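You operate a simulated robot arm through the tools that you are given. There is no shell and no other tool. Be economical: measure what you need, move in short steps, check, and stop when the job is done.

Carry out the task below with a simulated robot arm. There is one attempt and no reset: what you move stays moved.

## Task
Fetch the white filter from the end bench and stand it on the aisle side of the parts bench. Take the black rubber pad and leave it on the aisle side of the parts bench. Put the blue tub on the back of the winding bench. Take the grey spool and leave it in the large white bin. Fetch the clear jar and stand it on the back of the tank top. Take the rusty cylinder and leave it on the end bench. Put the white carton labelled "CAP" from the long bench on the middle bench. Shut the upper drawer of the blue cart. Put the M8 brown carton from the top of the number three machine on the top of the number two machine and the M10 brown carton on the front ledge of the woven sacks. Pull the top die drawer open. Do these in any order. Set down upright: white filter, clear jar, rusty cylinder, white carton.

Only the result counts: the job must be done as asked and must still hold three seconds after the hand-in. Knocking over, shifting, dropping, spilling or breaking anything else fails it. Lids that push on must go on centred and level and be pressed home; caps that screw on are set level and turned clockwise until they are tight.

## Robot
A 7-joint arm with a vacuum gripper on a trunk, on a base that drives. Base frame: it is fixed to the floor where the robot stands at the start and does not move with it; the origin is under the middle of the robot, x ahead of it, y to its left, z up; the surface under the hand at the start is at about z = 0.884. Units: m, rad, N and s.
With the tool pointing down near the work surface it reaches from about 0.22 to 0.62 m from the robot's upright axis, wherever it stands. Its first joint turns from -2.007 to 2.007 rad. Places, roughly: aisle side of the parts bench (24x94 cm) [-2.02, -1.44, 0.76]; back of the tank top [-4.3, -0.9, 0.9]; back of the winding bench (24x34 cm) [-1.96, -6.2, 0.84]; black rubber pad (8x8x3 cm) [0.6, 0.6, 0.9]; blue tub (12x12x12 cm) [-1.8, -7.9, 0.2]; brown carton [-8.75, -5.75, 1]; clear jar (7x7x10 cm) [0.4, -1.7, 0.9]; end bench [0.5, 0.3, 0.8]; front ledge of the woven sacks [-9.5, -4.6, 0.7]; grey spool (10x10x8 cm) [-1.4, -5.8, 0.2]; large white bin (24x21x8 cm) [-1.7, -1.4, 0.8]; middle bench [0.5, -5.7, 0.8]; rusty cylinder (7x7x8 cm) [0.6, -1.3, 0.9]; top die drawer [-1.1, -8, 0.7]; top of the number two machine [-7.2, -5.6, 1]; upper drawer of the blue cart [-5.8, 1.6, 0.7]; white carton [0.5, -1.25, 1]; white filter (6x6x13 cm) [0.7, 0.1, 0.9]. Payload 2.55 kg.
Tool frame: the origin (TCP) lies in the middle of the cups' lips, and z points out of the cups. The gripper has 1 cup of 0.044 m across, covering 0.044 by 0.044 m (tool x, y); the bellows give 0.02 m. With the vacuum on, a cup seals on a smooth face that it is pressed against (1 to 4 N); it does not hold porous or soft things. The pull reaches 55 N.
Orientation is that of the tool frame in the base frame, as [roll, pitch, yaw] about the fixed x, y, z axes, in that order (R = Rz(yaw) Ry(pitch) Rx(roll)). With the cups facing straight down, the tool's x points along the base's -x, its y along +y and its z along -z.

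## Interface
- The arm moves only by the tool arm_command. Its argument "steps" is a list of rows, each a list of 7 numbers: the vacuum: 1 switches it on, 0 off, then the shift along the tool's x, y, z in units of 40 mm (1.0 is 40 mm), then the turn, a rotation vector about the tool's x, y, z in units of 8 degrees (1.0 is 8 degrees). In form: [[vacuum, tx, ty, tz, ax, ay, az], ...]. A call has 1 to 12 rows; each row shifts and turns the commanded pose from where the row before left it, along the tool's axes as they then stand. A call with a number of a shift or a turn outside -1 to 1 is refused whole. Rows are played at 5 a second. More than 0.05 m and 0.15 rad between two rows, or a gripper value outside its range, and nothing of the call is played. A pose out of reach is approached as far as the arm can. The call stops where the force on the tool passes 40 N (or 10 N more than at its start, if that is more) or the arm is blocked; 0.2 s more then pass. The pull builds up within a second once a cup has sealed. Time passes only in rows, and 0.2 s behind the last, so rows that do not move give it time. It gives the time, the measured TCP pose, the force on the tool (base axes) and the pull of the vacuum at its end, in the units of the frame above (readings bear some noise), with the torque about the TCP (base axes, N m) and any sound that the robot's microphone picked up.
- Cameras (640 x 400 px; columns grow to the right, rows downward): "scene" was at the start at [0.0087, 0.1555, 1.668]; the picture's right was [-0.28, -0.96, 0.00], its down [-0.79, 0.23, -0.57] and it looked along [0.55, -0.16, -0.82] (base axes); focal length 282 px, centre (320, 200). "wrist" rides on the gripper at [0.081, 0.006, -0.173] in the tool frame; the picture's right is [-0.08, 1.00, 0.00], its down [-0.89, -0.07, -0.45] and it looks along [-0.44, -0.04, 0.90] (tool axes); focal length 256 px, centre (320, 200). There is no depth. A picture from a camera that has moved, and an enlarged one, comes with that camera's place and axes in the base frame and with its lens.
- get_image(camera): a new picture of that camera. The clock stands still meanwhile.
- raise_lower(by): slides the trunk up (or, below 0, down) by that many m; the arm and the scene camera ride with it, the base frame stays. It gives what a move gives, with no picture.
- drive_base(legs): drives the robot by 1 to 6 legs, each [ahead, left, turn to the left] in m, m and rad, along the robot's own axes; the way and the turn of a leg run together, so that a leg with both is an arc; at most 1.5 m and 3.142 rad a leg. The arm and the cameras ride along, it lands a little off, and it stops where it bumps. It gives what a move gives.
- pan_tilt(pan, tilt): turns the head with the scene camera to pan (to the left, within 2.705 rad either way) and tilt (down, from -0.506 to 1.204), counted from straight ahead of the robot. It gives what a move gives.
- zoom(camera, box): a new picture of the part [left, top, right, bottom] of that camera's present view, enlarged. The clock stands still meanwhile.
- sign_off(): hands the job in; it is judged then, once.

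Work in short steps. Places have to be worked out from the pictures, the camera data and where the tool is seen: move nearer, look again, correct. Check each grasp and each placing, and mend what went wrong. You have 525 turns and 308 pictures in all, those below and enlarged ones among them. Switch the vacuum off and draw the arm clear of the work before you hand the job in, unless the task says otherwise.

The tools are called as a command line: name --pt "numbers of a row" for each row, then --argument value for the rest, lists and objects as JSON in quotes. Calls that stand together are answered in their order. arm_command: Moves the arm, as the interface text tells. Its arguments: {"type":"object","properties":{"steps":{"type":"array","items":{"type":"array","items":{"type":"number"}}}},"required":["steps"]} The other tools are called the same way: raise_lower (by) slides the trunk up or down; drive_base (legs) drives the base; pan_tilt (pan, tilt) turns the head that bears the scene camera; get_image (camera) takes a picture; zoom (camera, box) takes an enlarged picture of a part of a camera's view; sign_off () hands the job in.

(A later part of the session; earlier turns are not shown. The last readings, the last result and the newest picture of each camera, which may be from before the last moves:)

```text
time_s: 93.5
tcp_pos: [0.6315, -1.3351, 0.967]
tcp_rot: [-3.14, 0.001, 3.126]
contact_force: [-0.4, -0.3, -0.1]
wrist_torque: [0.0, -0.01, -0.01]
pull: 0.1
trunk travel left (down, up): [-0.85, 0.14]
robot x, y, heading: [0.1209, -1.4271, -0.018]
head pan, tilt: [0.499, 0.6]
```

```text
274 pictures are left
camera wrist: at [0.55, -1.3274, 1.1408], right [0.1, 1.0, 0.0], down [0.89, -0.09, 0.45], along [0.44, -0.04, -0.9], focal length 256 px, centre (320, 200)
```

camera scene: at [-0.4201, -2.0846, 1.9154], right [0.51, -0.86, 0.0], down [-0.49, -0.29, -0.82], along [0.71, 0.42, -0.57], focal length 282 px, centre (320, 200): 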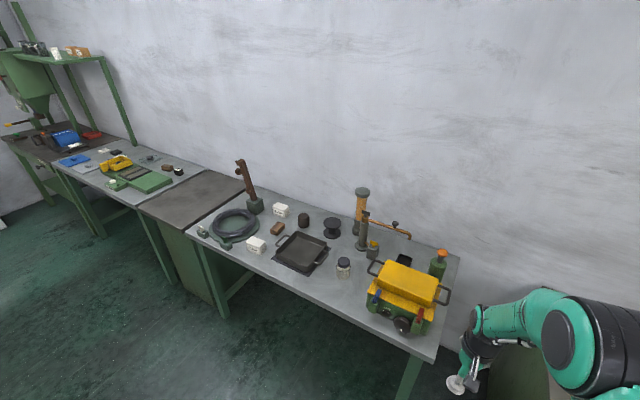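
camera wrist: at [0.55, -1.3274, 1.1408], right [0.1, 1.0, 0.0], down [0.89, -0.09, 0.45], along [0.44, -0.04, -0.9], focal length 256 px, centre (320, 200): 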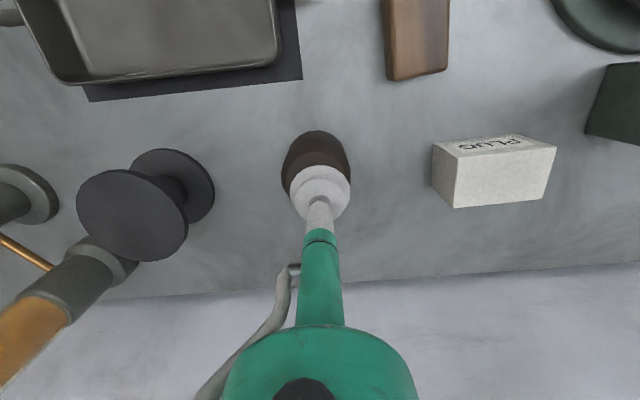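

The centre seems about 14 mm further forward. I adjust and descend with vacuum.

arm_command --pt "1 -0.35 -0.05 0.4 0 0 0" --pt "1 0 0 0.3 0 0 0" --pt "1 0 0 0.15 0 0 0" --pt "1 0 0 0.12 0 0 0" --pt "1 0 0 0 0 0 0"

get_image --camera "wrist"

```text
time_s: 94.7
tcp_pos: [0.6465, -1.3377, 0.9298]
tcp_rot: [3.141, 0.0, 3.124]
contact_force: [0.1, -0.6, 0.1]
wrist_torque: [0.01, 0.02, 0.02]
pull: 0.1
trunk travel left (down, up): [-0.85, 0.14]
robot x, y, heading: [0.1119, -1.4264, -0.019]
head pan, tilt: [0.499, 0.6]
```

```text
273 pictures are left
camera wrist: at [0.5641, -1.33, 1.1022], right [0.1, 1.0, 0.0], down [0.89, -0.09, 0.45], along [0.44, -0.04, -0.9], focal length 256 px, centre (320, 200)
```

wrist: 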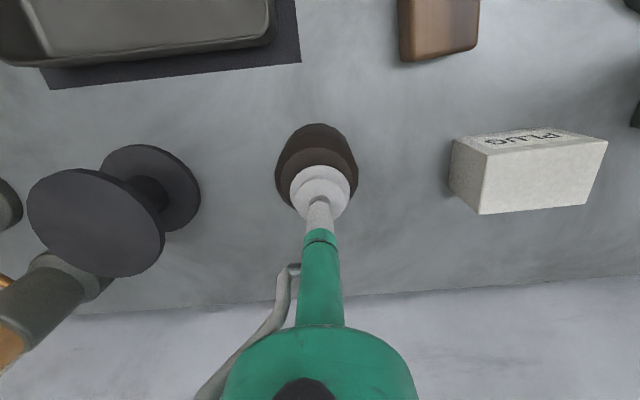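

Well lined up; continue down.

arm_command --pt "1 0 0 0.12 0 0 0" --pt "1 0 0 0.12 0 0 0" --pt "1 0 0 0.12 0 0 0" --pt "1 0 0 0 0 0 0" --pt "1 0 0 0 0 0 0"

```text
time_s: 95.9
tcp_pos: [0.6449, -1.3375, 0.9196]
tcp_rot: [3.141, 0.007, 3.125]
contact_force: [-4.0, -0.7, 23.8]
wrist_torque: [-0.19, 0.38, 0.0]
pull: 54.9
trunk travel left (down, up): [-0.85, 0.14]
robot x, y, heading: [0.114, -1.4256, -0.014]
head pan, tilt: [0.499, 0.6]
```

Sealed on the rusty cylinder. I lift, back out and drive to the end bench, aiming for the filter's old spot.

raise_lower --by 0.14

drive_base --legs '[[-0.6, 0, 0.017], [0, 1.45, 0]]'

```text
time_s: 97.5
tcp_pos: [0.6461, -1.3382, 1.0556]
tcp_rot: [3.141, 0.0, 3.123]
contact_force: [-0.1, -0.4, -4.4]
wrist_torque: [0.0, -0.03, 0.0]
pull: 54.6
trunk travel left (down, up): [-0.99, 0.0]
robot x, y, heading: [0.1158, -1.4303, -0.017]
head pan, tilt: [0.499, 0.6]
```

```text
time_s: 107.7
tcp_pos: [0.0653, 0.1249, 1.0555]
tcp_rot: [-3.141, 0.0, 3.13]
contact_force: [0.5, -0.5, -4.6]
wrist_torque: [-0.03, 0.0, 0.01]
pull: 55.1
trunk travel left (down, up): [-0.99, 0.0]
robot x, y, heading: [-0.4659, 0.0312, -0.009]
head pan, tilt: [0.499, 0.6]
```

drive_base --legs '[[0.52, -0.02, 0.009]]'

get_image --camera "wrist"

```text
time_s: 110.8
tcp_pos: [0.5963, 0.1037, 1.056]
tcp_rot: [-3.141, -0.002, 3.138]
contact_force: [0.3, -0.6, -5.1]
wrist_torque: [0.05, -0.03, 0.03]
pull: 54.2
trunk travel left (down, up): [-0.99, 0.0]
robot x, y, heading: [0.0629, 0.0116, -0.005]
head pan, tilt: [0.499, 0.6]
```

```text
272 pictures are left
camera wrist: at [0.5148, 0.1111, 1.2272], right [0.08, 1.0, 0.0], down [0.89, -0.07, 0.44], along [0.44, -0.04, -0.9], focal length 256 px, centre (320, 200)
```

wrist: 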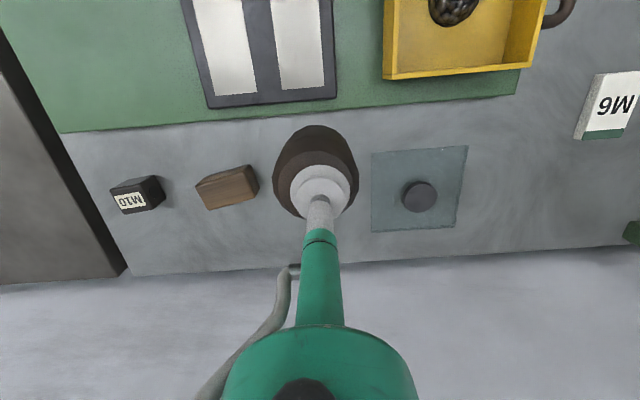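

arm_command --pt "1 -0.8 -0.15 0 0 0 0" --pt "1 -0.8 -0.15 0 0 0 0" --pt "1 0 0 0 0 0 0"

raise_lower --by -0.105

arm_command --pt "1 0 0 0.3 0 0 0" --pt "1 0 0 0.1 0 0 0" --pt "1 0 0 0 0 0 0"

get_image --camera "wrist"

```text
time_s: 111.5
tcp_pos: [0.6591, 0.0924, 1.0552]
tcp_rot: [-3.14, -0.003, 3.137]
contact_force: [0.0, -0.9, -5.0]
wrist_torque: [0.01, -0.05, -0.01]
pull: 55.2
trunk travel left (down, up): [-0.99, 0.0]
robot x, y, heading: [0.0657, 0.0092, -0.004]
head pan, tilt: [0.499, 0.6]
```

```text
time_s: 112.9
tcp_pos: [0.6599, 0.092, 0.9519]
tcp_rot: [-3.141, 0.0, 3.14]
contact_force: [-0.6, 0.2, -5.4]
wrist_torque: [0.03, -0.01, -0.05]
pull: 54.8
trunk travel left (down, up): [-0.885, 0.105]
robot x, y, heading: [0.0671, 0.0087, -0.003]
head pan, tilt: [0.499, 0.6]
```

```text
time_s: 113.7
tcp_pos: [0.6609, 0.0921, 0.9353]
tcp_rot: [-3.141, 0.0, 3.137]
contact_force: [0.8, 0.1, -5.1]
wrist_torque: [0.03, -0.02, 0.03]
pull: 54.8
trunk travel left (down, up): [-0.885, 0.105]
robot x, y, heading: [0.0675, 0.0076, -0.001]
head pan, tilt: [0.499, 0.6]
```

```text
271 pictures are left
camera wrist: at [0.5787, 0.0986, 1.1068], right [0.08, 1.0, 0.0], down [0.89, -0.07, 0.44], along [0.44, -0.04, -0.9], focal length 256 px, centre (320, 200)
```

wrist: 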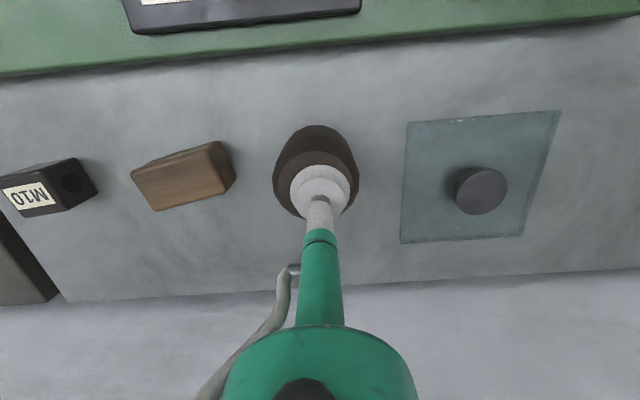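

Clear spot; lower in 3 mm steps until contact.

arm_command --pt "1 0 0 0.1 0 0 0" --pt "1 0 0 0.08 0 0 0" --pt "1 0 0 0.08 0 0 0" --pt "1 0 0 0 0 0 0"

```text
time_s: 114.7
tcp_pos: [0.6606, 0.0915, 0.9261]
tcp_rot: [3.141, -0.002, 3.137]
contact_force: [0.4, 0.2, -4.7]
wrist_torque: [0.0, -0.02, -0.01]
pull: 54.9
trunk travel left (down, up): [-0.885, 0.105]
robot x, y, heading: [0.0677, 0.0094, -0.008]
head pan, tilt: [0.499, 0.6]
```

arm_command --pt "1 0 0 0.07 0 0 0" --pt "1 0 0 0.07 0 0 0" --pt "1 0 0 0 0 0 0"

```text
time_s: 115.5
tcp_pos: [0.6598, 0.0924, 0.9198]
tcp_rot: [-3.141, 0.001, 3.138]
contact_force: [0.1, -1.1, 3.7]
wrist_torque: [-0.16, 0.19, -0.03]
pull: 54.9
trunk travel left (down, up): [-0.885, 0.105]
robot x, y, heading: [0.0665, 0.0091, -0.003]
head pan, tilt: [0.499, 0.6]
```

Contact made at 0.920 (force changed sign). Release and rise.

arm_command --pt "0 0 0 0 0 0 0" --pt "0 0 0 0 0 0 0" --pt "0 0 0 0 0 0 0" --pt "0 0 0 -0.3 0 0 0" --pt "0 0 0 -0.5 0 0 0" --pt "0 0 0 -1 0 0 0"

raise_lower --by 0.105

drive_base --legs '[[-0.3, 0, 0], [0, 0.48, 0]]'

get_image --camera "wrist"

pan_tilt --pan 0.0 --tilt 0.8

get_image --camera "scene"

```text
time_s: 116.9
tcp_pos: [0.6565, 0.0925, 0.9925]
tcp_rot: [-3.141, -0.003, 3.138]
contact_force: [1.0, 0.5, -0.7]
wrist_torque: [0.01, -0.02, -0.02]
pull: 0.1
trunk travel left (down, up): [-0.885, 0.105]
robot x, y, heading: [0.0661, 0.0092, -0.004]
head pan, tilt: [0.499, 0.6]
```

```text
time_s: 118.3
tcp_pos: [0.6585, 0.0933, 1.0957]
tcp_rot: [-3.141, -0.003, 3.138]
contact_force: [0.1, -0.2, -0.3]
wrist_torque: [-0.01, -0.01, 0.02]
pull: 0.0
trunk travel left (down, up): [-0.99, 0.0]
robot x, y, heading: [0.0698, 0.0069, -0.0]
head pan, tilt: [0.499, 0.6]
```

```text
time_s: 122.8
tcp_pos: [0.3592, 0.5653, 1.0961]
tcp_rot: [-3.141, 0.001, 3.133]
contact_force: [0.0, -0.1, 0.0]
wrist_torque: [-0.02, 0.03, 0.0]
pull: 0.0
trunk travel left (down, up): [-0.99, 0.0]
robot x, y, heading: [-0.2317, 0.4826, -0.012]
head pan, tilt: [0.499, 0.6]
```

```text
270 pictures are left
camera wrist: at [0.2779, 0.5722, 1.2686], right [0.09, 1.0, 0.0], down [0.89, -0.08, 0.44], along [0.44, -0.04, -0.9], focal length 256 px, centre (320, 200)
```

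wrist: 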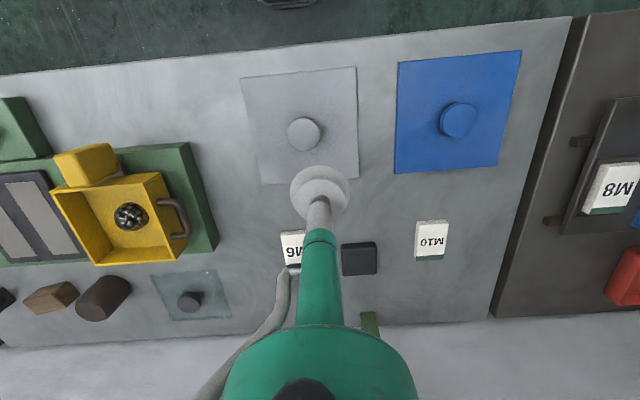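

```text
time_s: 123.7
tcp_pos: [0.3588, 0.565, 1.0956]
tcp_rot: [3.141, 0.0, 3.131]
contact_force: [0.8, -0.2, 0.4]
wrist_torque: [-0.01, -0.02, 0.01]
pull: 0.0
trunk travel left (down, up): [-0.99, 0.0]
robot x, y, heading: [-0.2335, 0.4838, -0.009]
head pan, tilt: [0.0, 0.799]
```

```text
269 pictures are left
camera scene: at [-0.2101, 0.6604, 1.8986], right [-0.01, -1.0, 0.0], down [-0.72, 0.01, -0.7], along [0.7, -0.01, -0.72], focal length 282 px, centre (320, 200)
```

scene: 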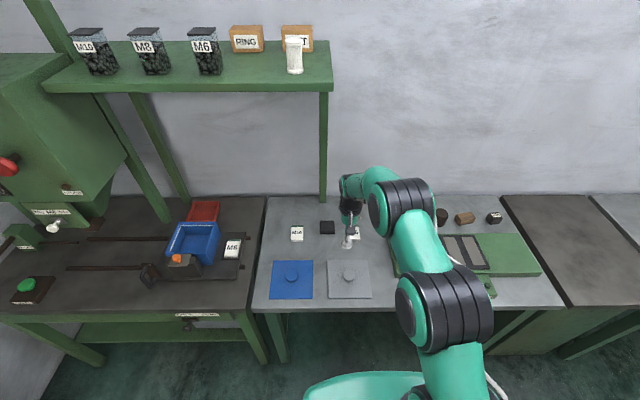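

The pad is at about (0.605, 0.617). I drive so the cup comes above it, at the present height.

drive_base --legs '[[0.245, 0.045, 0.01]]'

get_image --camera "wrist"

get_image --camera "scene"

```text
time_s: 125.5
tcp_pos: [0.6046, 0.6185, 1.0968]
tcp_rot: [-3.141, 0.002, -3.139]
contact_force: [-0.1, 0.0, -0.6]
wrist_torque: [0.01, 0.0, 0.0]
pull: 0.1
trunk travel left (down, up): [-0.99, 0.0]
robot x, y, heading: [0.0146, 0.5289, 0.001]
head pan, tilt: [0.0, 0.799]
```

```text
268 pictures are left
camera wrist: at [0.5225, 0.6239, 1.2687], right [0.07, 1.0, 0.0], down [0.89, -0.07, 0.45], along [0.44, -0.03, -0.9], focal length 256 px, centre (320, 200)
```

wrist: 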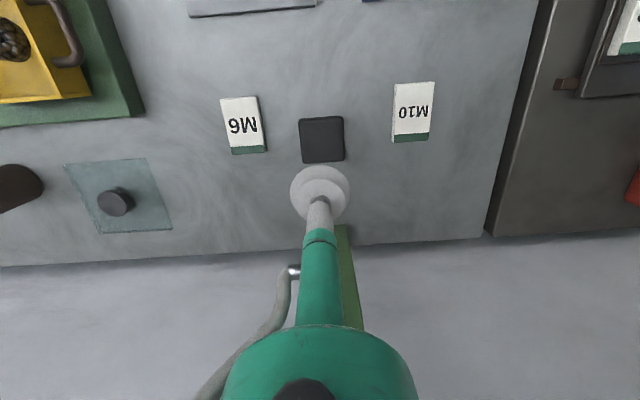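

```text
267 pictures are left
camera scene: at [0.0333, 0.7057, 1.8986], right [0.0, -1.0, 0.0], down [-0.72, 0.0, -0.7], along [0.7, 0.0, -0.72], focal length 282 px, centre (320, 200)
```

scene: 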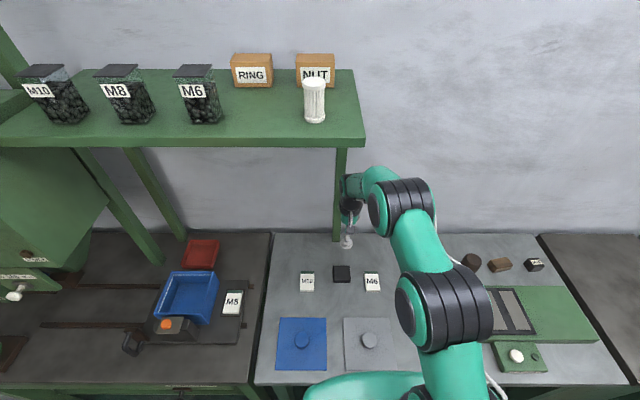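

The pad is 12 mm further forward. I lower the trunk and then press gently on the pad.

raise_lower --by -0.19

arm_command --pt "1 -0.3 0.05 0 0 0 0" --pt "1 0 0 0.4 0 0 0" --pt "1 0 0 0.15 0 0 0" --pt "1 0 0 0.15 0 0 0" --pt "1 0 0 0 0 0 0"

get_image --camera "wrist"

```text
time_s: 127.6
tcp_pos: [0.604, 0.6182, 0.9075]
tcp_rot: [-3.141, 0.0, -3.139]
contact_force: [-0.2, -0.1, 0.0]
wrist_torque: [-0.02, 0.01, 0.03]
pull: 0.1
trunk travel left (down, up): [-0.8, 0.19]
robot x, y, heading: [0.0158, 0.5301, 0.005]
head pan, tilt: [0.0, 0.799]
```

```text
time_s: 128.8
tcp_pos: [0.6169, 0.6202, 0.8789]
tcp_rot: [-3.141, 0.0, -3.136]
contact_force: [-0.3, -0.1, 0.1]
wrist_torque: [-0.02, 0.03, 0.0]
pull: 55.1
trunk travel left (down, up): [-0.8, 0.19]
robot x, y, heading: [0.0132, 0.5277, -0.002]
head pan, tilt: [0.0, 0.799]
```

```text
266 pictures are left
camera wrist: at [0.5349, 0.6265, 1.0509], right [0.07, 1.0, 0.0], down [0.89, -0.07, 0.45], along [0.44, -0.03, -0.9], focal length 256 px, centre (320, 200)
```

wrist: 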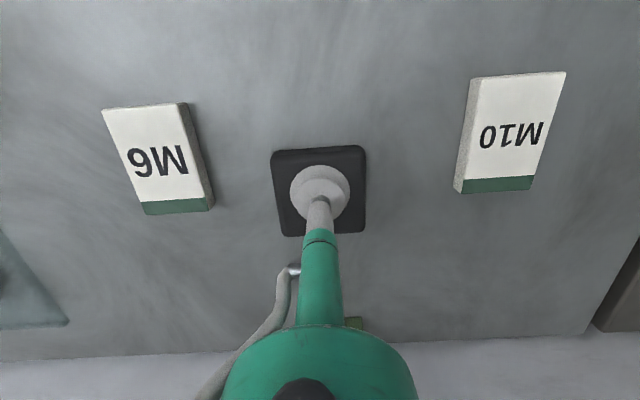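

Sealed. Lift, back off, retract, turn to face +y and check the heading.

raise_lower --by 0.19

drive_base --legs '[[-0.5, 0, 0]]'

arm_command --pt "1 1 0 0 0 0 0" --pt "1 1 0 0 0 0 0" --pt "1 1 0 0 0 0 0" --pt "1 0 0 0 0 0 0"

drive_base --legs '[[0, 0, 1.57]]'

```text
time_s: 130.9
tcp_pos: [0.6171, 0.6207, 1.0674]
tcp_rot: [3.141, -0.001, -3.138]
contact_force: [0.3, 0.1, -0.6]
wrist_torque: [0.02, -0.02, 0.03]
pull: 54.6
trunk travel left (down, up): [-0.99, 0.0]
robot x, y, heading: [0.0152, 0.5274, 0.004]
head pan, tilt: [0.0, 0.799]
```

```text
time_s: 133.8
tcp_pos: [0.1208, 0.6211, 1.07]
tcp_rot: [3.141, 0.0, -3.131]
contact_force: [-0.3, -1.2, -0.6]
wrist_torque: [-0.01, 0.04, 0.0]
pull: 55.1
trunk travel left (down, up): [-0.99, 0.0]
robot x, y, heading: [-0.4815, 0.5268, 0.011]
head pan, tilt: [0.0, 0.799]
```

```text
time_s: 134.8
tcp_pos: [-0.0012, 0.6213, 1.0679]
tcp_rot: [3.141, -0.002, -3.13]
contact_force: [-0.7, 0.1, -1.2]
wrist_torque: [0.0, 0.03, -0.03]
pull: 54.7
trunk travel left (down, up): [-0.99, 0.0]
robot x, y, heading: [-0.4781, 0.5298, 0.011]
head pan, tilt: [0.0, 0.799]
```

```text
time_s: 139.0
tcp_pos: [-0.5689, 1.0083, 1.0678]
tcp_rot: [3.141, 0.0, -1.578]
contact_force: [0.3, -0.7, -0.2]
wrist_torque: [0.01, 0.01, 0.01]
pull: 54.3
trunk travel left (down, up): [-0.99, 0.0]
robot x, y, heading: [-0.4845, 0.5269, 1.564]
head pan, tilt: [0.0, 0.799]
```

drive_base --legs '[[-1.4, 0, 0], [-1.4, 0, 0]]'

drive_base --legs '[[0, 1.4, 0]]'

```text
time_s: 152.5
tcp_pos: [-0.6574, -1.7778, 1.0687]
tcp_rot: [-3.141, 0.0, -1.662]
contact_force: [1.2, 0.1, -1.5]
wrist_torque: [-0.01, -0.04, 0.01]
pull: 54.9
trunk travel left (down, up): [-0.99, 0.0]
robot x, y, heading: [-0.6164, -2.2649, 1.476]
head pan, tilt: [0.0, 0.799]
```

```text
time_s: 159.6
tcp_pos: [-2.0551, -1.6349, 1.0689]
tcp_rot: [3.141, 0.0, -1.679]
contact_force: [0.0, -0.1, -1.0]
wrist_torque: [0.03, -0.02, -0.02]
pull: 54.6
trunk travel left (down, up): [-0.99, 0.0]
robot x, y, heading: [-2.0167, -2.1224, 1.464]
head pan, tilt: [0.0, 0.799]
```

drive_base --legs '[[0, 0, 0.107], [0, -0.125, 0], [0.24, 0, 0]]'

get_image --camera "wrist"

```text
time_s: 162.7
tcp_pos: [-1.9824, -1.4045, 1.0687]
tcp_rot: [3.141, 0.0, -1.572]
contact_force: [-0.2, -0.4, -1.5]
wrist_torque: [0.0, -0.04, -0.02]
pull: 55.3
trunk travel left (down, up): [-0.99, 0.0]
robot x, y, heading: [-1.8954, -1.8888, 1.564]
head pan, tilt: [0.0, 0.799]
```

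```text
265 pictures are left
camera wrist: at [-1.9898, -1.4859, 1.2403], right [-1.0, 0.08, 0.0], down [0.07, 0.89, 0.44], along [0.04, 0.44, -0.9], focal length 256 px, centre (320, 200)
```

wrist: 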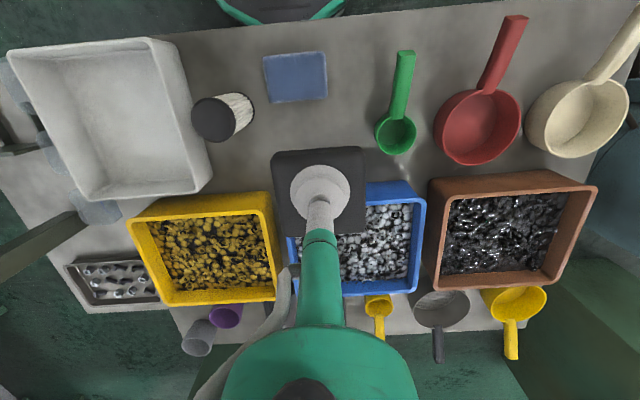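

The spot is free 25 mm further forward. I shift, lower by trunk, then look before touching.

arm_command --pt "1 -0.65 0 0 0 0 0" --pt "1 0 0 0 0 0 0"

raise_lower --by -0.245

get_image --camera "wrist"

```text
time_s: 163.3
tcp_pos: [-1.9801, -1.3778, 1.0694]
tcp_rot: [-3.14, -0.002, -1.574]
contact_force: [-0.3, -0.4, -1.9]
wrist_torque: [0.01, -0.01, -0.04]
pull: 55.4
trunk travel left (down, up): [-0.99, 0.0]
robot x, y, heading: [-1.8911, -1.8821, 1.568]
head pan, tilt: [0.0, 0.799]
```

```text
time_s: 165.9
tcp_pos: [-1.9812, -1.3786, 0.8265]
tcp_rot: [-3.141, 0.0, -1.573]
contact_force: [0.5, 0.1, -1.6]
wrist_torque: [-0.04, 0.01, 0.0]
pull: 55.1
trunk travel left (down, up): [-0.745, 0.245]
robot x, y, heading: [-1.8953, -1.8838, 1.57]
head pan, tilt: [0.0, 0.799]
```

```text
264 pictures are left
camera wrist: at [-1.9882, -1.4592, 0.9973], right [-1.0, 0.08, 0.0], down [0.07, 0.89, 0.44], along [0.04, 0.44, -0.9], focal length 256 px, centre (320, 200)
```

wrist: 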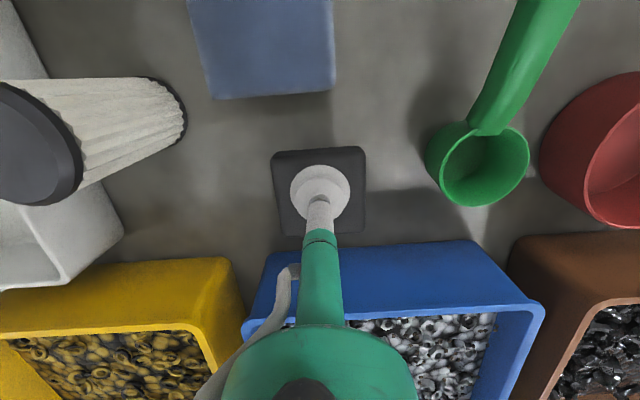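

Free all around. Lower to contact.

arm_command --pt "1 0 0 0.4 0 0 0" --pt "1 0 0 0.25 0 0 0" --pt "1 0 0 0.1 0 0 0" --pt "1 0 0 0 0 0 0"

```text
time_s: 166.9
tcp_pos: [-1.9809, -1.3774, 0.7947]
tcp_rot: [3.14, -0.001, -1.573]
contact_force: [0.3, -0.3, -0.1]
wrist_torque: [0.02, 0.06, 0.05]
pull: 54.4
trunk travel left (down, up): [-0.745, 0.245]
robot x, y, heading: [-1.8965, -1.8843, 1.565]
head pan, tilt: [0.0, 0.799]
```

arm_command --pt "1 0 0 0.07 0 0 0" --pt "1 0 0 0.07 0 0 0" --pt "1 0 0 0 0 0 0"

```text
time_s: 167.7
tcp_pos: [-1.9819, -1.3786, 0.79]
tcp_rot: [3.141, 0.0, -1.572]
contact_force: [-0.2, 0.6, -0.7]
wrist_torque: [-0.05, 0.01, -0.01]
pull: 55.1
trunk travel left (down, up): [-0.745, 0.245]
robot x, y, heading: [-1.8933, -1.8852, 1.569]
head pan, tilt: [0.0, 0.799]
```

arm_command --pt "1 0 0 0.07 0 0 0" --pt "1 0 0 0.07 0 0 0" --pt "1 0 0 0 0 0 0"

```text
time_s: 168.5
tcp_pos: [-1.9815, -1.3792, 0.7852]
tcp_rot: [3.14, -0.001, -1.574]
contact_force: [-0.6, -0.9, 2.3]
wrist_torque: [0.06, 0.03, 0.04]
pull: 54.7
trunk travel left (down, up): [-0.745, 0.245]
robot x, y, heading: [-1.8904, -1.8861, 1.566]
head pan, tilt: [0.0, 0.799]
```

Contact felt. I release, rise and check.

arm_command --pt "1 0 0 0.03 0 0 0" --pt "0 0 0 0 0 0 0" --pt "0 0 0 0 0 0 0" --pt "0 0 0 0 0 0 0" --pt "0 0 0 -0.3 0 0 0" --pt "0 0 0 -0.5 0 0 0" --pt "0 0 0 -1 0 0 0"

raise_lower --by 0.245

get_image --camera "wrist"

```text
time_s: 170.1
tcp_pos: [-1.9808, -1.3789, 0.8547]
tcp_rot: [-3.14, -0.002, -1.574]
contact_force: [0.5, -1.1, -0.2]
wrist_torque: [0.02, 0.0, 0.02]
pull: 0.0
trunk travel left (down, up): [-0.745, 0.245]
robot x, y, heading: [-1.8914, -1.8843, 1.573]
head pan, tilt: [0.0, 0.799]
```

```text
time_s: 172.6
tcp_pos: [-1.9808, -1.3778, 1.0987]
tcp_rot: [-3.141, -0.003, -1.573]
contact_force: [0.0, -0.3, 0.2]
wrist_torque: [0.0, 0.02, -0.01]
pull: 0.1
trunk travel left (down, up): [-0.99, 0.0]
robot x, y, heading: [-1.8949, -1.8866, 1.572]
head pan, tilt: [0.0, 0.799]
```

```text
263 pictures are left
camera wrist: at [-1.9888, -1.4594, 1.2713], right [-1.0, 0.08, 0.0], down [0.07, 0.89, 0.44], along [0.04, 0.44, -0.9], focal length 256 px, centre (320, 200)
```

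wrist: 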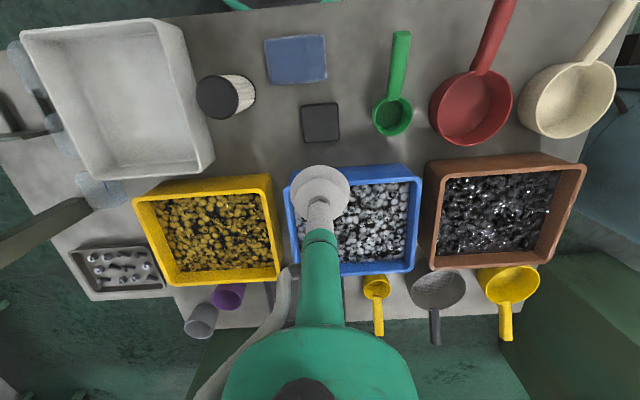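

Pad placed. Next the clear jar on the long bench.

drive_base --legs '[[-0.4, 0, 0], [0, -1.42, 0], [0, 0, -1.57]]'

```text
time_s: 185.6
tcp_pos: [0.0229, -2.1545, 1.0991]
tcp_rot: [3.141, -0.001, -3.107]
contact_force: [-0.4, 0.5, -0.3]
wrist_torque: [-0.01, -0.01, 0.09]
pull: 0.3
trunk travel left (down, up): [-0.99, 0.0]
robot x, y, heading: [-0.4804, -2.2635, 0.033]
head pan, tilt: [0.0, 0.799]
```

drive_base --legs '[[0, 0, -0.033], [0, 0.46, 0], [0.36, 0, 0]]'

get_image --camera "wrist"

```text
time_s: 190.6
tcp_pos: [0.3919, -1.7261, 1.0982]
tcp_rot: [3.142, -0.001, 3.131]
contact_force: [-0.5, 0.1, 0.8]
wrist_torque: [0.04, 0.02, 0.01]
pull: 0.0
trunk travel left (down, up): [-0.99, 0.0]
robot x, y, heading: [-0.1163, -1.8104, -0.014]
head pan, tilt: [0.0, 0.799]
```

```text
262 pictures are left
camera wrist: at [0.3104, -1.7191, 1.2714], right [0.09, 1.0, 0.0], down [0.89, -0.08, 0.44], along [0.44, -0.04, -0.9], focal length 256 px, centre (320, 200)
```

wrist: 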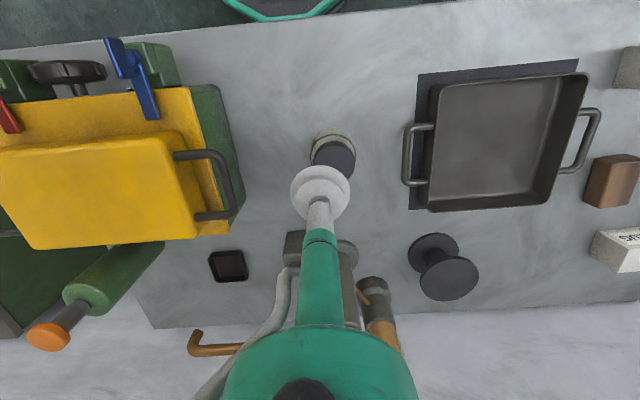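

Jar lid at about (0.418, −1.71). Move over it and lower partway.

arm_command --pt "0 -0.7 0.4 0 0 0 0" --pt "0 0 0 0 0 0 0"

raise_lower --by -0.12

get_image --camera "wrist"

```text
time_s: 191.2
tcp_pos: [0.4184, -1.7095, 1.0962]
tcp_rot: [-3.141, 0.0, 3.13]
contact_force: [0.6, 0.3, 0.3]
wrist_torque: [0.0, -0.02, -0.01]
pull: 0.0
trunk travel left (down, up): [-0.99, 0.0]
robot x, y, heading: [-0.1176, -1.8149, -0.011]
head pan, tilt: [0.0, 0.799]
```

```text
time_s: 192.7
tcp_pos: [0.42, -1.7099, 0.9777]
tcp_rot: [3.141, -0.002, 3.13]
contact_force: [-1.0, 0.5, 0.0]
wrist_torque: [0.0, -0.03, 0.02]
pull: 0.0
trunk travel left (down, up): [-0.87, 0.12]
robot x, y, heading: [-0.1146, -1.8122, -0.011]
head pan, tilt: [0.0, 0.799]
```

```text
261 pictures are left
camera wrist: at [0.3383, -1.7024, 1.1493], right [0.09, 1.0, 0.0], down [0.89, -0.08, 0.44], along [0.44, -0.04, -0.9], focal length 256 px, centre (320, 200)
```

wrist: 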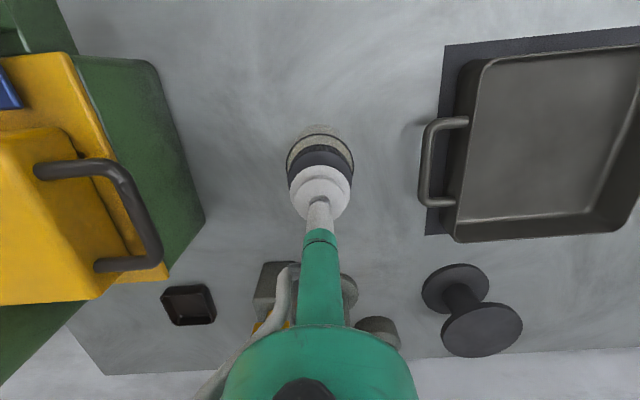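

Almost centred; 6 mm forward and descend with vacuum.

arm_command --pt "1 -0.15 0.03 0.5 0 0 0" --pt "1 0 0 0.2 0 0 0" --pt "1 0 0 0.12 0 0 0" --pt "1 0 0 0.12 0 0 0" --pt "1 0 0 0 0 0 0"

get_image --camera "wrist"

```text
time_s: 193.9
tcp_pos: [0.4276, -1.7075, 0.9436]
tcp_rot: [3.14, 0.007, 3.131]
contact_force: [-0.9, -4.1, 23.7]
wrist_torque: [-0.03, 0.05, 0.04]
pull: 54.7
trunk travel left (down, up): [-0.87, 0.12]
robot x, y, heading: [-0.1146, -1.8074, -0.011]
head pan, tilt: [0.0, 0.799]
```

```text
260 pictures are left
camera wrist: at [0.3441, -1.7019, 1.1149], right [0.09, 1.0, 0.0], down [0.89, -0.08, 0.45], along [0.45, -0.04, -0.89], focal length 256 px, centre (320, 200)
```

wrist: 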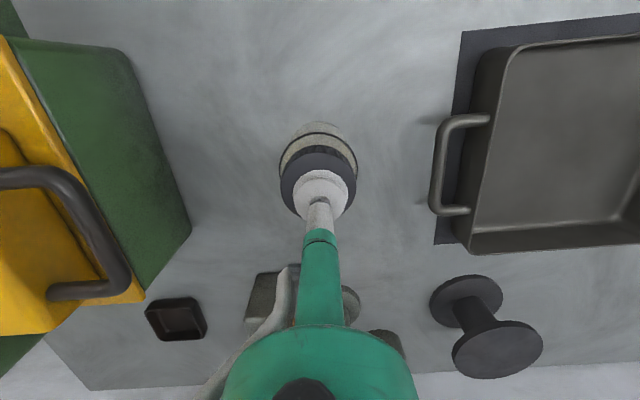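

Jar held. Lift, back away, turn around toward −x, move to the aisle lane.

raise_lower --by 0.12

drive_base --legs '[[-0.4, 0, 0], [0, 0, 1.6], [0, 0, 1.55]]'

```text
time_s: 195.4
tcp_pos: [0.425, -1.7068, 1.0603]
tcp_rot: [3.141, 0.0, 3.133]
contact_force: [0.5, -0.6, -1.1]
wrist_torque: [-0.02, -0.12, 0.03]
pull: 55.1
trunk travel left (down, up): [-0.99, 0.0]
robot x, y, heading: [-0.1146, -1.8101, -0.011]
head pan, tilt: [0.0, 0.799]
```

```text
time_s: 205.6
tcp_pos: [-1.0545, -1.927, 1.0598]
tcp_rot: [3.141, -0.001, 0.022]
contact_force: [0.4, -0.5, -1.1]
wrist_torque: [0.0, 0.05, -0.01]
pull: 54.8
trunk travel left (down, up): [-0.99, 0.0]
robot x, y, heading: [-0.5183, -1.8087, -3.119]
head pan, tilt: [0.0, 0.799]
```

drive_base --legs '[[0, 0.5, -0.022], [1.2, 0, 0], [1.1, 0, 0]]'

pan_tilt --pan -0.6 --tilt 0.5

get_image --camera "scene"

```text
time_s: 219.6
tcp_pos: [-3.3666, -2.5011, 1.0602]
tcp_rot: [3.139, -0.002, 0.032]
contact_force: [-0.3, -0.8, -1.7]
wrist_torque: [-0.03, 0.05, 0.0]
pull: 55.1
trunk travel left (down, up): [-0.99, 0.0]
robot x, y, heading: [-2.8274, -2.3761, -3.11]
head pan, tilt: [0.0, 0.799]
```

```text
time_s: 220.6
tcp_pos: [-3.3657, -2.5003, 1.0604]
tcp_rot: [-3.141, -0.002, 0.032]
contact_force: [-0.3, 0.0, -2.1]
wrist_torque: [0.01, 0.02, 0.02]
pull: 54.7
trunk travel left (down, up): [-0.99, 0.0]
robot x, y, heading: [-2.827, -2.3775, -3.111]
head pan, tilt: [-0.6, 0.499]
```

```text
259 pictures are left
camera scene: at [-2.8409, -2.5025, 1.9245], right [0.54, 0.84, 0.0], down [0.4, -0.26, -0.88], along [-0.74, 0.47, -0.48], focal length 282 px, centre (320, 200)
```

scene: 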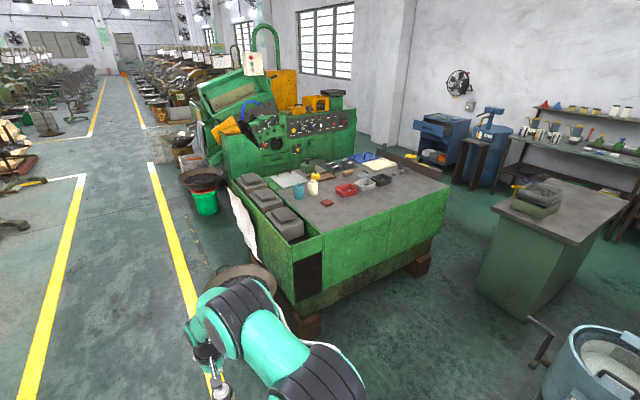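

The tank top spans x≈−4.0 to −5, y≈−1.78 to −0.49; spot (−4.3, −0.9) looks free. I approach from its east side through the gap beside the blue drum.

drive_base --legs '[[0.6, 0, -0.031]]'

drive_base --legs '[[0, -0.8, 0], [0, -0.75, 0]]'

pan_tilt --pan 0.0 --tilt 0.7

get_image --camera "scene"

```text
time_s: 224.0
tcp_pos: [-3.9732, -2.4882, 1.0594]
tcp_rot: [-3.141, -0.002, -0.004]
contact_force: [-0.1, 0.8, -2.4]
wrist_torque: [-0.01, 0.02, -0.02]
pull: 54.8
trunk travel left (down, up): [-0.99, 0.0]
robot x, y, heading: [-3.4292, -2.3792, 3.139]
head pan, tilt: [-0.6, 0.499]
```

```text
time_s: 232.0
tcp_pos: [-3.9729, -0.9569, 1.0599]
tcp_rot: [-3.138, -0.003, 0.022]
contact_force: [-0.1, 0.9, -1.2]
wrist_torque: [0.0, 0.01, -0.02]
pull: 55.0
trunk travel left (down, up): [-0.99, 0.0]
robot x, y, heading: [-3.4394, -0.8405, -3.117]
head pan, tilt: [-0.6, 0.499]
```

```text
time_s: 233.0
tcp_pos: [-3.9734, -0.9582, 1.0604]
tcp_rot: [-3.14, -0.001, 0.024]
contact_force: [-0.9, -0.1, -1.2]
wrist_torque: [-0.03, 0.02, -0.01]
pull: 55.1
trunk travel left (down, up): [-0.99, 0.0]
robot x, y, heading: [-3.4355, -0.8377, -3.117]
head pan, tilt: [0.0, 0.7]
```

```text
258 pictures are left
camera scene: at [-3.4564, -1.0163, 1.9068], right [-0.02, 1.0, 0.0], down [0.64, 0.01, -0.77], along [-0.76, -0.02, -0.64], focal length 282 px, centre (320, 200)
```

scene: 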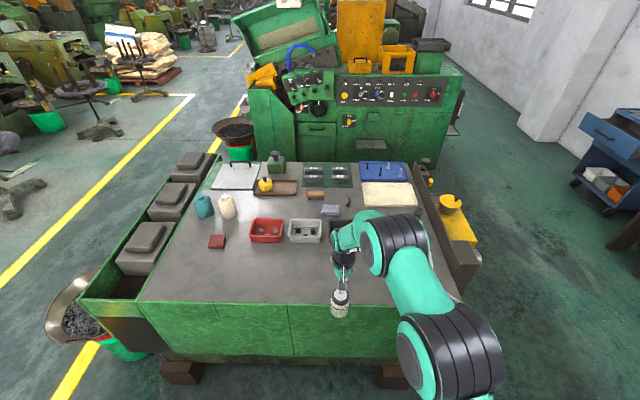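

I drive 0.25 m ahead so the jar comes over the tank top, then check with the wrist camera.

drive_base --legs '[[0.25, -0.03, -0.024]]'

get_image --camera "wrist"

```text
time_s: 234.8
tcp_pos: [-4.2289, -0.9214, 1.0589]
tcp_rot: [-3.14, -0.002, 0.006]
contact_force: [-0.2, -0.1, -1.6]
wrist_torque: [-0.04, 0.02, -0.05]
pull: 55.4
trunk travel left (down, up): [-0.99, 0.0]
robot x, y, heading: [-3.6908, -0.8113, -3.141]
head pan, tilt: [0.0, 0.7]
```

```text
257 pictures are left
camera wrist: at [-4.1492, -0.9277, 1.2319], right [-0.07, -1.0, 0.0], down [-0.89, 0.07, 0.44], along [-0.44, 0.03, -0.9], focal length 256 px, centre (320, 200)
```

wrist: 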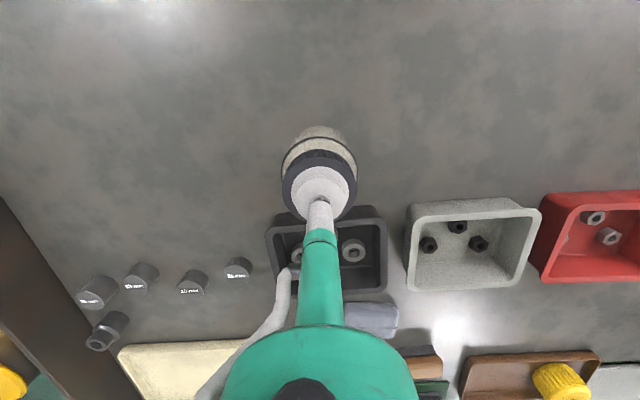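

The black bin's front is near x = −4.315, so I aim at (−4.26, −0.885). Shift and lower in steps.

arm_command --pt "1 -0.75 0 0 0 0 0" --pt "1 0 -0.9 0 0 0 0" --pt "1 0 0 0.5 0 0 0" --pt "1 0 0 0 0 0 0"

get_image --camera "wrist"

```text
time_s: 235.8
tcp_pos: [-4.2583, -0.8861, 1.0414]
tcp_rot: [3.141, -0.002, 0.004]
contact_force: [0.2, -0.3, -1.7]
wrist_torque: [-0.03, -0.02, -0.03]
pull: 55.0
trunk travel left (down, up): [-0.99, 0.0]
robot x, y, heading: [-3.69, -0.8126, -3.14]
head pan, tilt: [0.0, 0.7]
```

```text
256 pictures are left
camera wrist: at [-4.1791, -0.8933, 1.2125], right [-0.07, -1.0, 0.0], down [-0.89, 0.07, 0.44], along [-0.44, 0.03, -0.9], focal length 256 px, centre (320, 200)
```

wrist: 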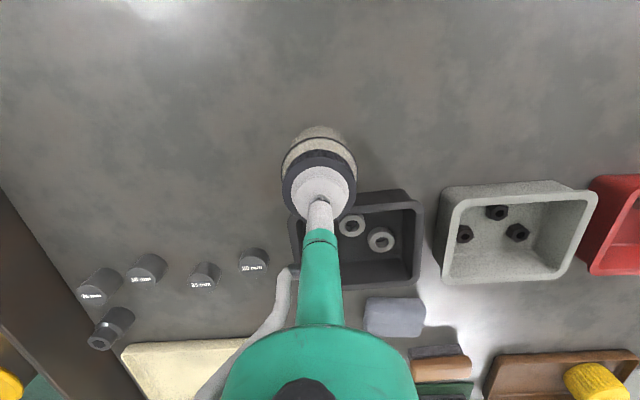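

arm_command --pt "1 0 0 0.4 0 0 0" --pt "1 0 0 0.2 0 0 0" --pt "1 0 0 0.1 0 0 0" --pt "1 0 0 0 0 0 0"

```text
time_s: 236.8
tcp_pos: [-4.2601, -0.8862, 1.0151]
tcp_rot: [3.14, 0.003, 0.005]
contact_force: [1.2, 1.7, 11.7]
wrist_torque: [0.01, 0.0, -0.01]
pull: 54.3
trunk travel left (down, up): [-0.99, 0.0]
robot x, y, heading: [-3.6877, -0.8096, -3.141]
head pan, tilt: [0.0, 0.7]
```

Contact at 1.015. I check that it stands on the plain top before releasing.

zoom --camera "scene" --box '[260, 180, 420, 280]'

zoom --camera "wrist" --box '[240, 100, 400, 200]'

```text
4.00 times, centred on (340, 230) of scene
camera zoom: at [-3.7109, -0.9887, 1.9071], right [0.0, 1.0, 0.0], down [0.64, 0.0, -0.77], along [-0.77, 0.0, -0.64], focal length 1126 px, centre (240, 80)
```

zoom: 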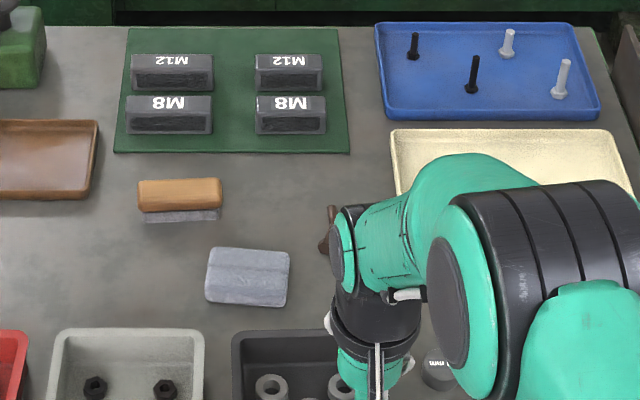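

```text
4.00 times, centred on (320, 150) of wrist
camera zoom: at [-4.179, -0.8919, 1.1865], right [-0.07, -1.0, 0.0], down [-0.89, 0.07, 0.45], along [-0.45, 0.03, -0.89], focal length 1024 px, centre (320, 400)
```

zoom: 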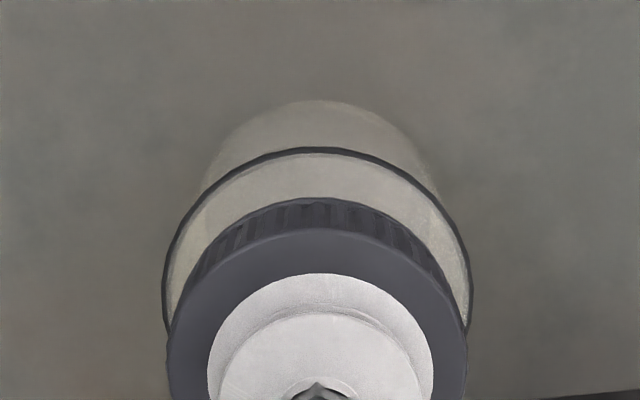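

Jar stands on the plain surface. Release and rise, then check.

arm_command --pt "1 0 0 -0.02 0 0 0" --pt "0 0 0 0 0 0 0" --pt "0 0 0 0 0 0 0" --pt "0 0 0 0 0 0 0" --pt "0 0 0 -0.3 0 0 0" --pt "0 0 0 -0.5 0 0 0" --pt "0 0 0 -0.8 0 0 0"

drive_base --legs '[[-0.25, 0, 0]]'

get_image --camera "scene"

```text
time_s: 238.4
tcp_pos: [-4.2577, -0.8868, 1.0763]
tcp_rot: [-3.14, -0.001, 0.005]
contact_force: [0.5, 0.4, -0.4]
wrist_torque: [0.01, 0.0, -0.01]
pull: 0.1
trunk travel left (down, up): [-0.99, 0.0]
robot x, y, heading: [-3.6869, -0.81, -3.137]
head pan, tilt: [0.0, 0.7]
```

```text
time_s: 240.2
tcp_pos: [-4.0054, -0.8855, 1.075]
tcp_rot: [-3.138, -0.002, 0.004]
contact_force: [-0.2, -0.7, 0.5]
wrist_torque: [0.0, 0.0, 0.02]
pull: 0.1
trunk travel left (down, up): [-0.99, 0.0]
robot x, y, heading: [-3.4338, -0.8122, -3.134]
head pan, tilt: [0.0, 0.7]
```

```text
253 pictures are left
camera scene: at [-3.4608, -0.9884, 1.9068], right [0.0, 1.0, 0.0], down [0.64, 0.0, -0.76], along [-0.76, 0.0, -0.64], focal length 282 px, centre (320, 200)
```

scene: 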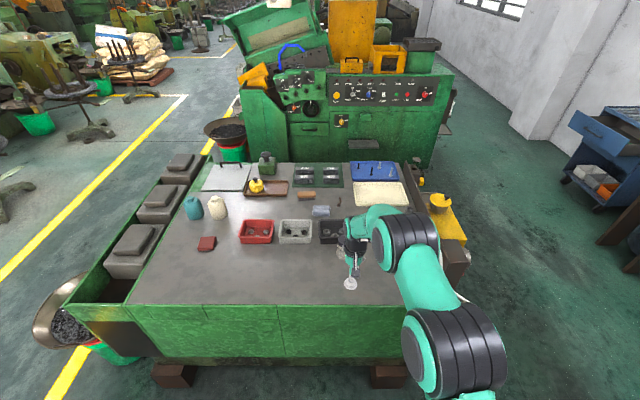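

Jar stands well. Next, look at the blue cart with its open upper drawer.

pan_tilt --pan -0.8 --tilt 0.4

get_image --camera "scene"

zoom --camera "scene" --box '[220, 80, 460, 230]'

```text
time_s: 241.4
tcp_pos: [-4.0059, -0.885, 1.0757]
tcp_rot: [-3.141, -0.002, 0.002]
contact_force: [0.0, 0.1, 0.0]
wrist_torque: [-0.01, 0.0, -0.01]
pull: 0.1
trunk travel left (down, up): [-0.99, 0.0]
robot x, y, heading: [-3.4378, -0.8123, -3.139]
head pan, tilt: [-0.799, 0.4]
```

```text
252 pictures are left
camera scene: at [-3.44, -0.922, 1.9336], right [0.71, 0.7, 0.0], down [0.27, -0.28, -0.92], along [-0.64, 0.66, -0.39], focal length 282 px, centre (320, 200)
```

scene: 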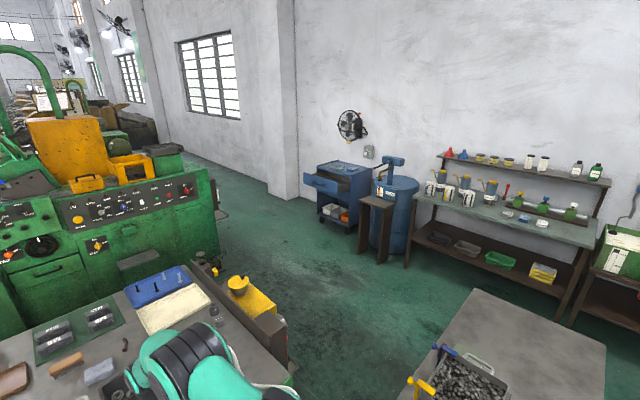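

```text
2.67 times, centred on (340, 155) of scene
camera zoom: at [-3.44, -0.922, 1.9336], right [0.71, 0.7, 0.0], down [0.27, -0.28, -0.92], along [-0.64, 0.66, -0.39], focal length 751 px, centre (267, 320)
```

zoom: 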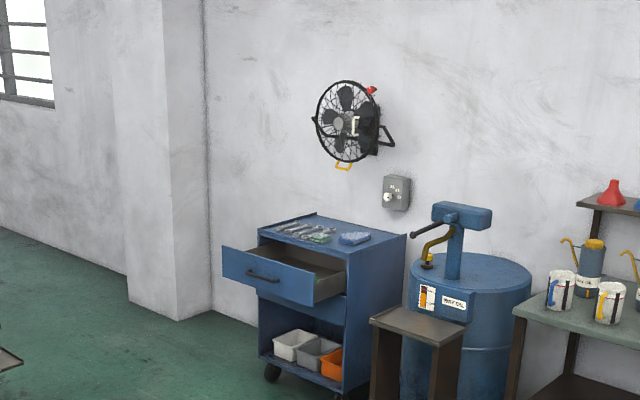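

The cart is reached best from another side; the gaps here are narrow. I go back to the aisle and look west toward the machines first.

drive_base --legs '[[0, 0.8, 0], [0, 0.85, 0]]'

pan_tilt --pan 0.35 --tilt 0.3

get_image --camera "scene"

zoom --camera "scene" --box '[160, 60, 480, 260]'

```text
time_s: 249.5
tcp_pos: [-3.9875, -2.4842, 1.0762]
tcp_rot: [-3.141, 0.0, 0.017]
contact_force: [0.2, -0.1, 0.0]
wrist_torque: [-0.01, -0.01, -0.03]
pull: 0.0
trunk travel left (down, up): [-0.99, 0.0]
robot x, y, heading: [-3.4194, -2.4018, -3.127]
head pan, tilt: [-0.799, 0.4]
```

```text
time_s: 250.9
tcp_pos: [-3.9868, -2.4848, 1.0761]
tcp_rot: [-3.14, -0.001, 0.018]
contact_force: [0.3, 0.4, 0.6]
wrist_torque: [0.01, 0.0, 0.01]
pull: 0.0
trunk travel left (down, up): [-0.99, 0.0]
robot x, y, heading: [-3.4198, -2.4002, -3.123]
head pan, tilt: [0.351, 0.3]
```

```text
250 pictures are left
camera scene: at [-3.4439, -2.613, 1.9429], right [-0.36, 0.93, 0.0], down [0.28, 0.11, -0.96], along [-0.89, -0.34, -0.3], focal length 282 px, centre (320, 200)
```

scene: 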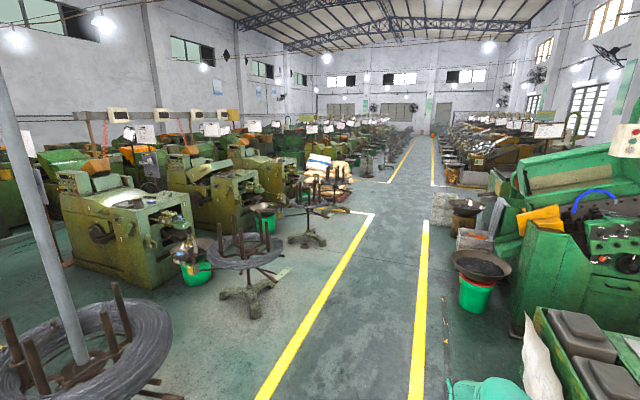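

```text
2.00 times, centred on (320, 160) of scene
camera zoom: at [-3.4439, -2.613, 1.9429], right [-0.36, 0.93, 0.0], down [0.28, 0.11, -0.96], along [-0.89, -0.34, -0.3], focal length 563 px, centre (320, 280)
```

zoom: 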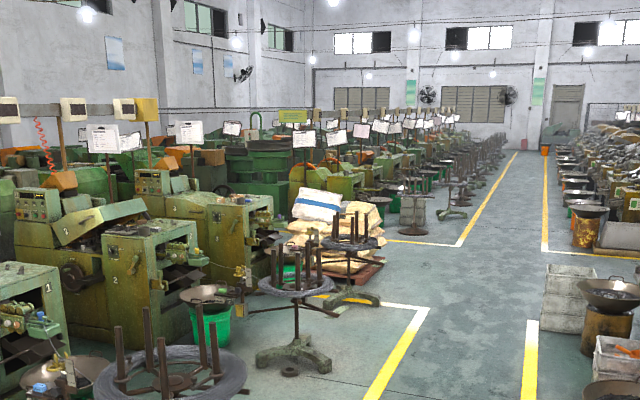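

I drive west along the aisle to about x = −7.9 and look at the machines.

drive_base --legs '[[1.5, 0, -0.017], [1.5, 0, 0], [1.4, 0, 0]]'

pan_tilt --pan 1.3 --tilt 0.35

get_image --camera "scene"

```text
time_s: 254.1
tcp_pos: [-4.4379, -2.4844, 1.0742]
tcp_rot: [3.141, -0.003, 0.008]
contact_force: [-0.5, 0.0, -0.1]
wrist_torque: [-0.01, -0.08, 0.01]
pull: 0.1
trunk travel left (down, up): [-0.99, 0.0]
robot x, y, heading: [-3.8627, -2.4094, -3.137]
head pan, tilt: [0.351, 0.3]
stopped in leg 1: the robot was blocked; the commanded pose is now the measured one
```

```text
time_s: 255.3
tcp_pos: [-4.4363, -2.4861, 1.0748]
tcp_rot: [-3.14, -0.001, 0.009]
contact_force: [0.5, -0.6, -0.5]
wrist_torque: [0.02, 0.01, 0.0]
pull: 0.1
trunk travel left (down, up): [-0.99, 0.0]
robot x, y, heading: [-3.8667, -2.4055, -3.13]
head pan, tilt: [1.3, 0.351]
```

```text
248 pictures are left
camera scene: at [-3.8306, -2.6756, 1.9382], right [-0.97, 0.26, 0.0], down [0.09, 0.33, -0.94], along [-0.25, -0.91, -0.34], focal length 282 px, centre (320, 200)
```

scene: 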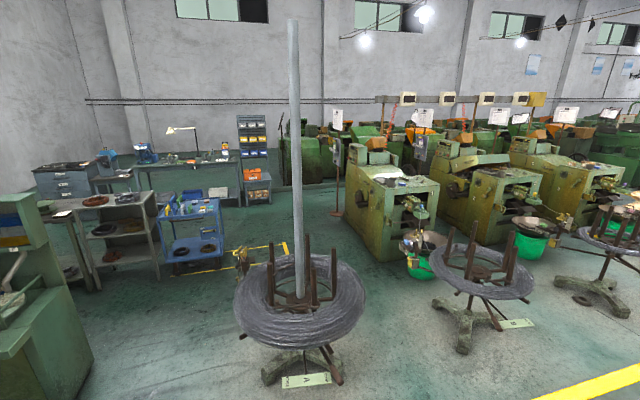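

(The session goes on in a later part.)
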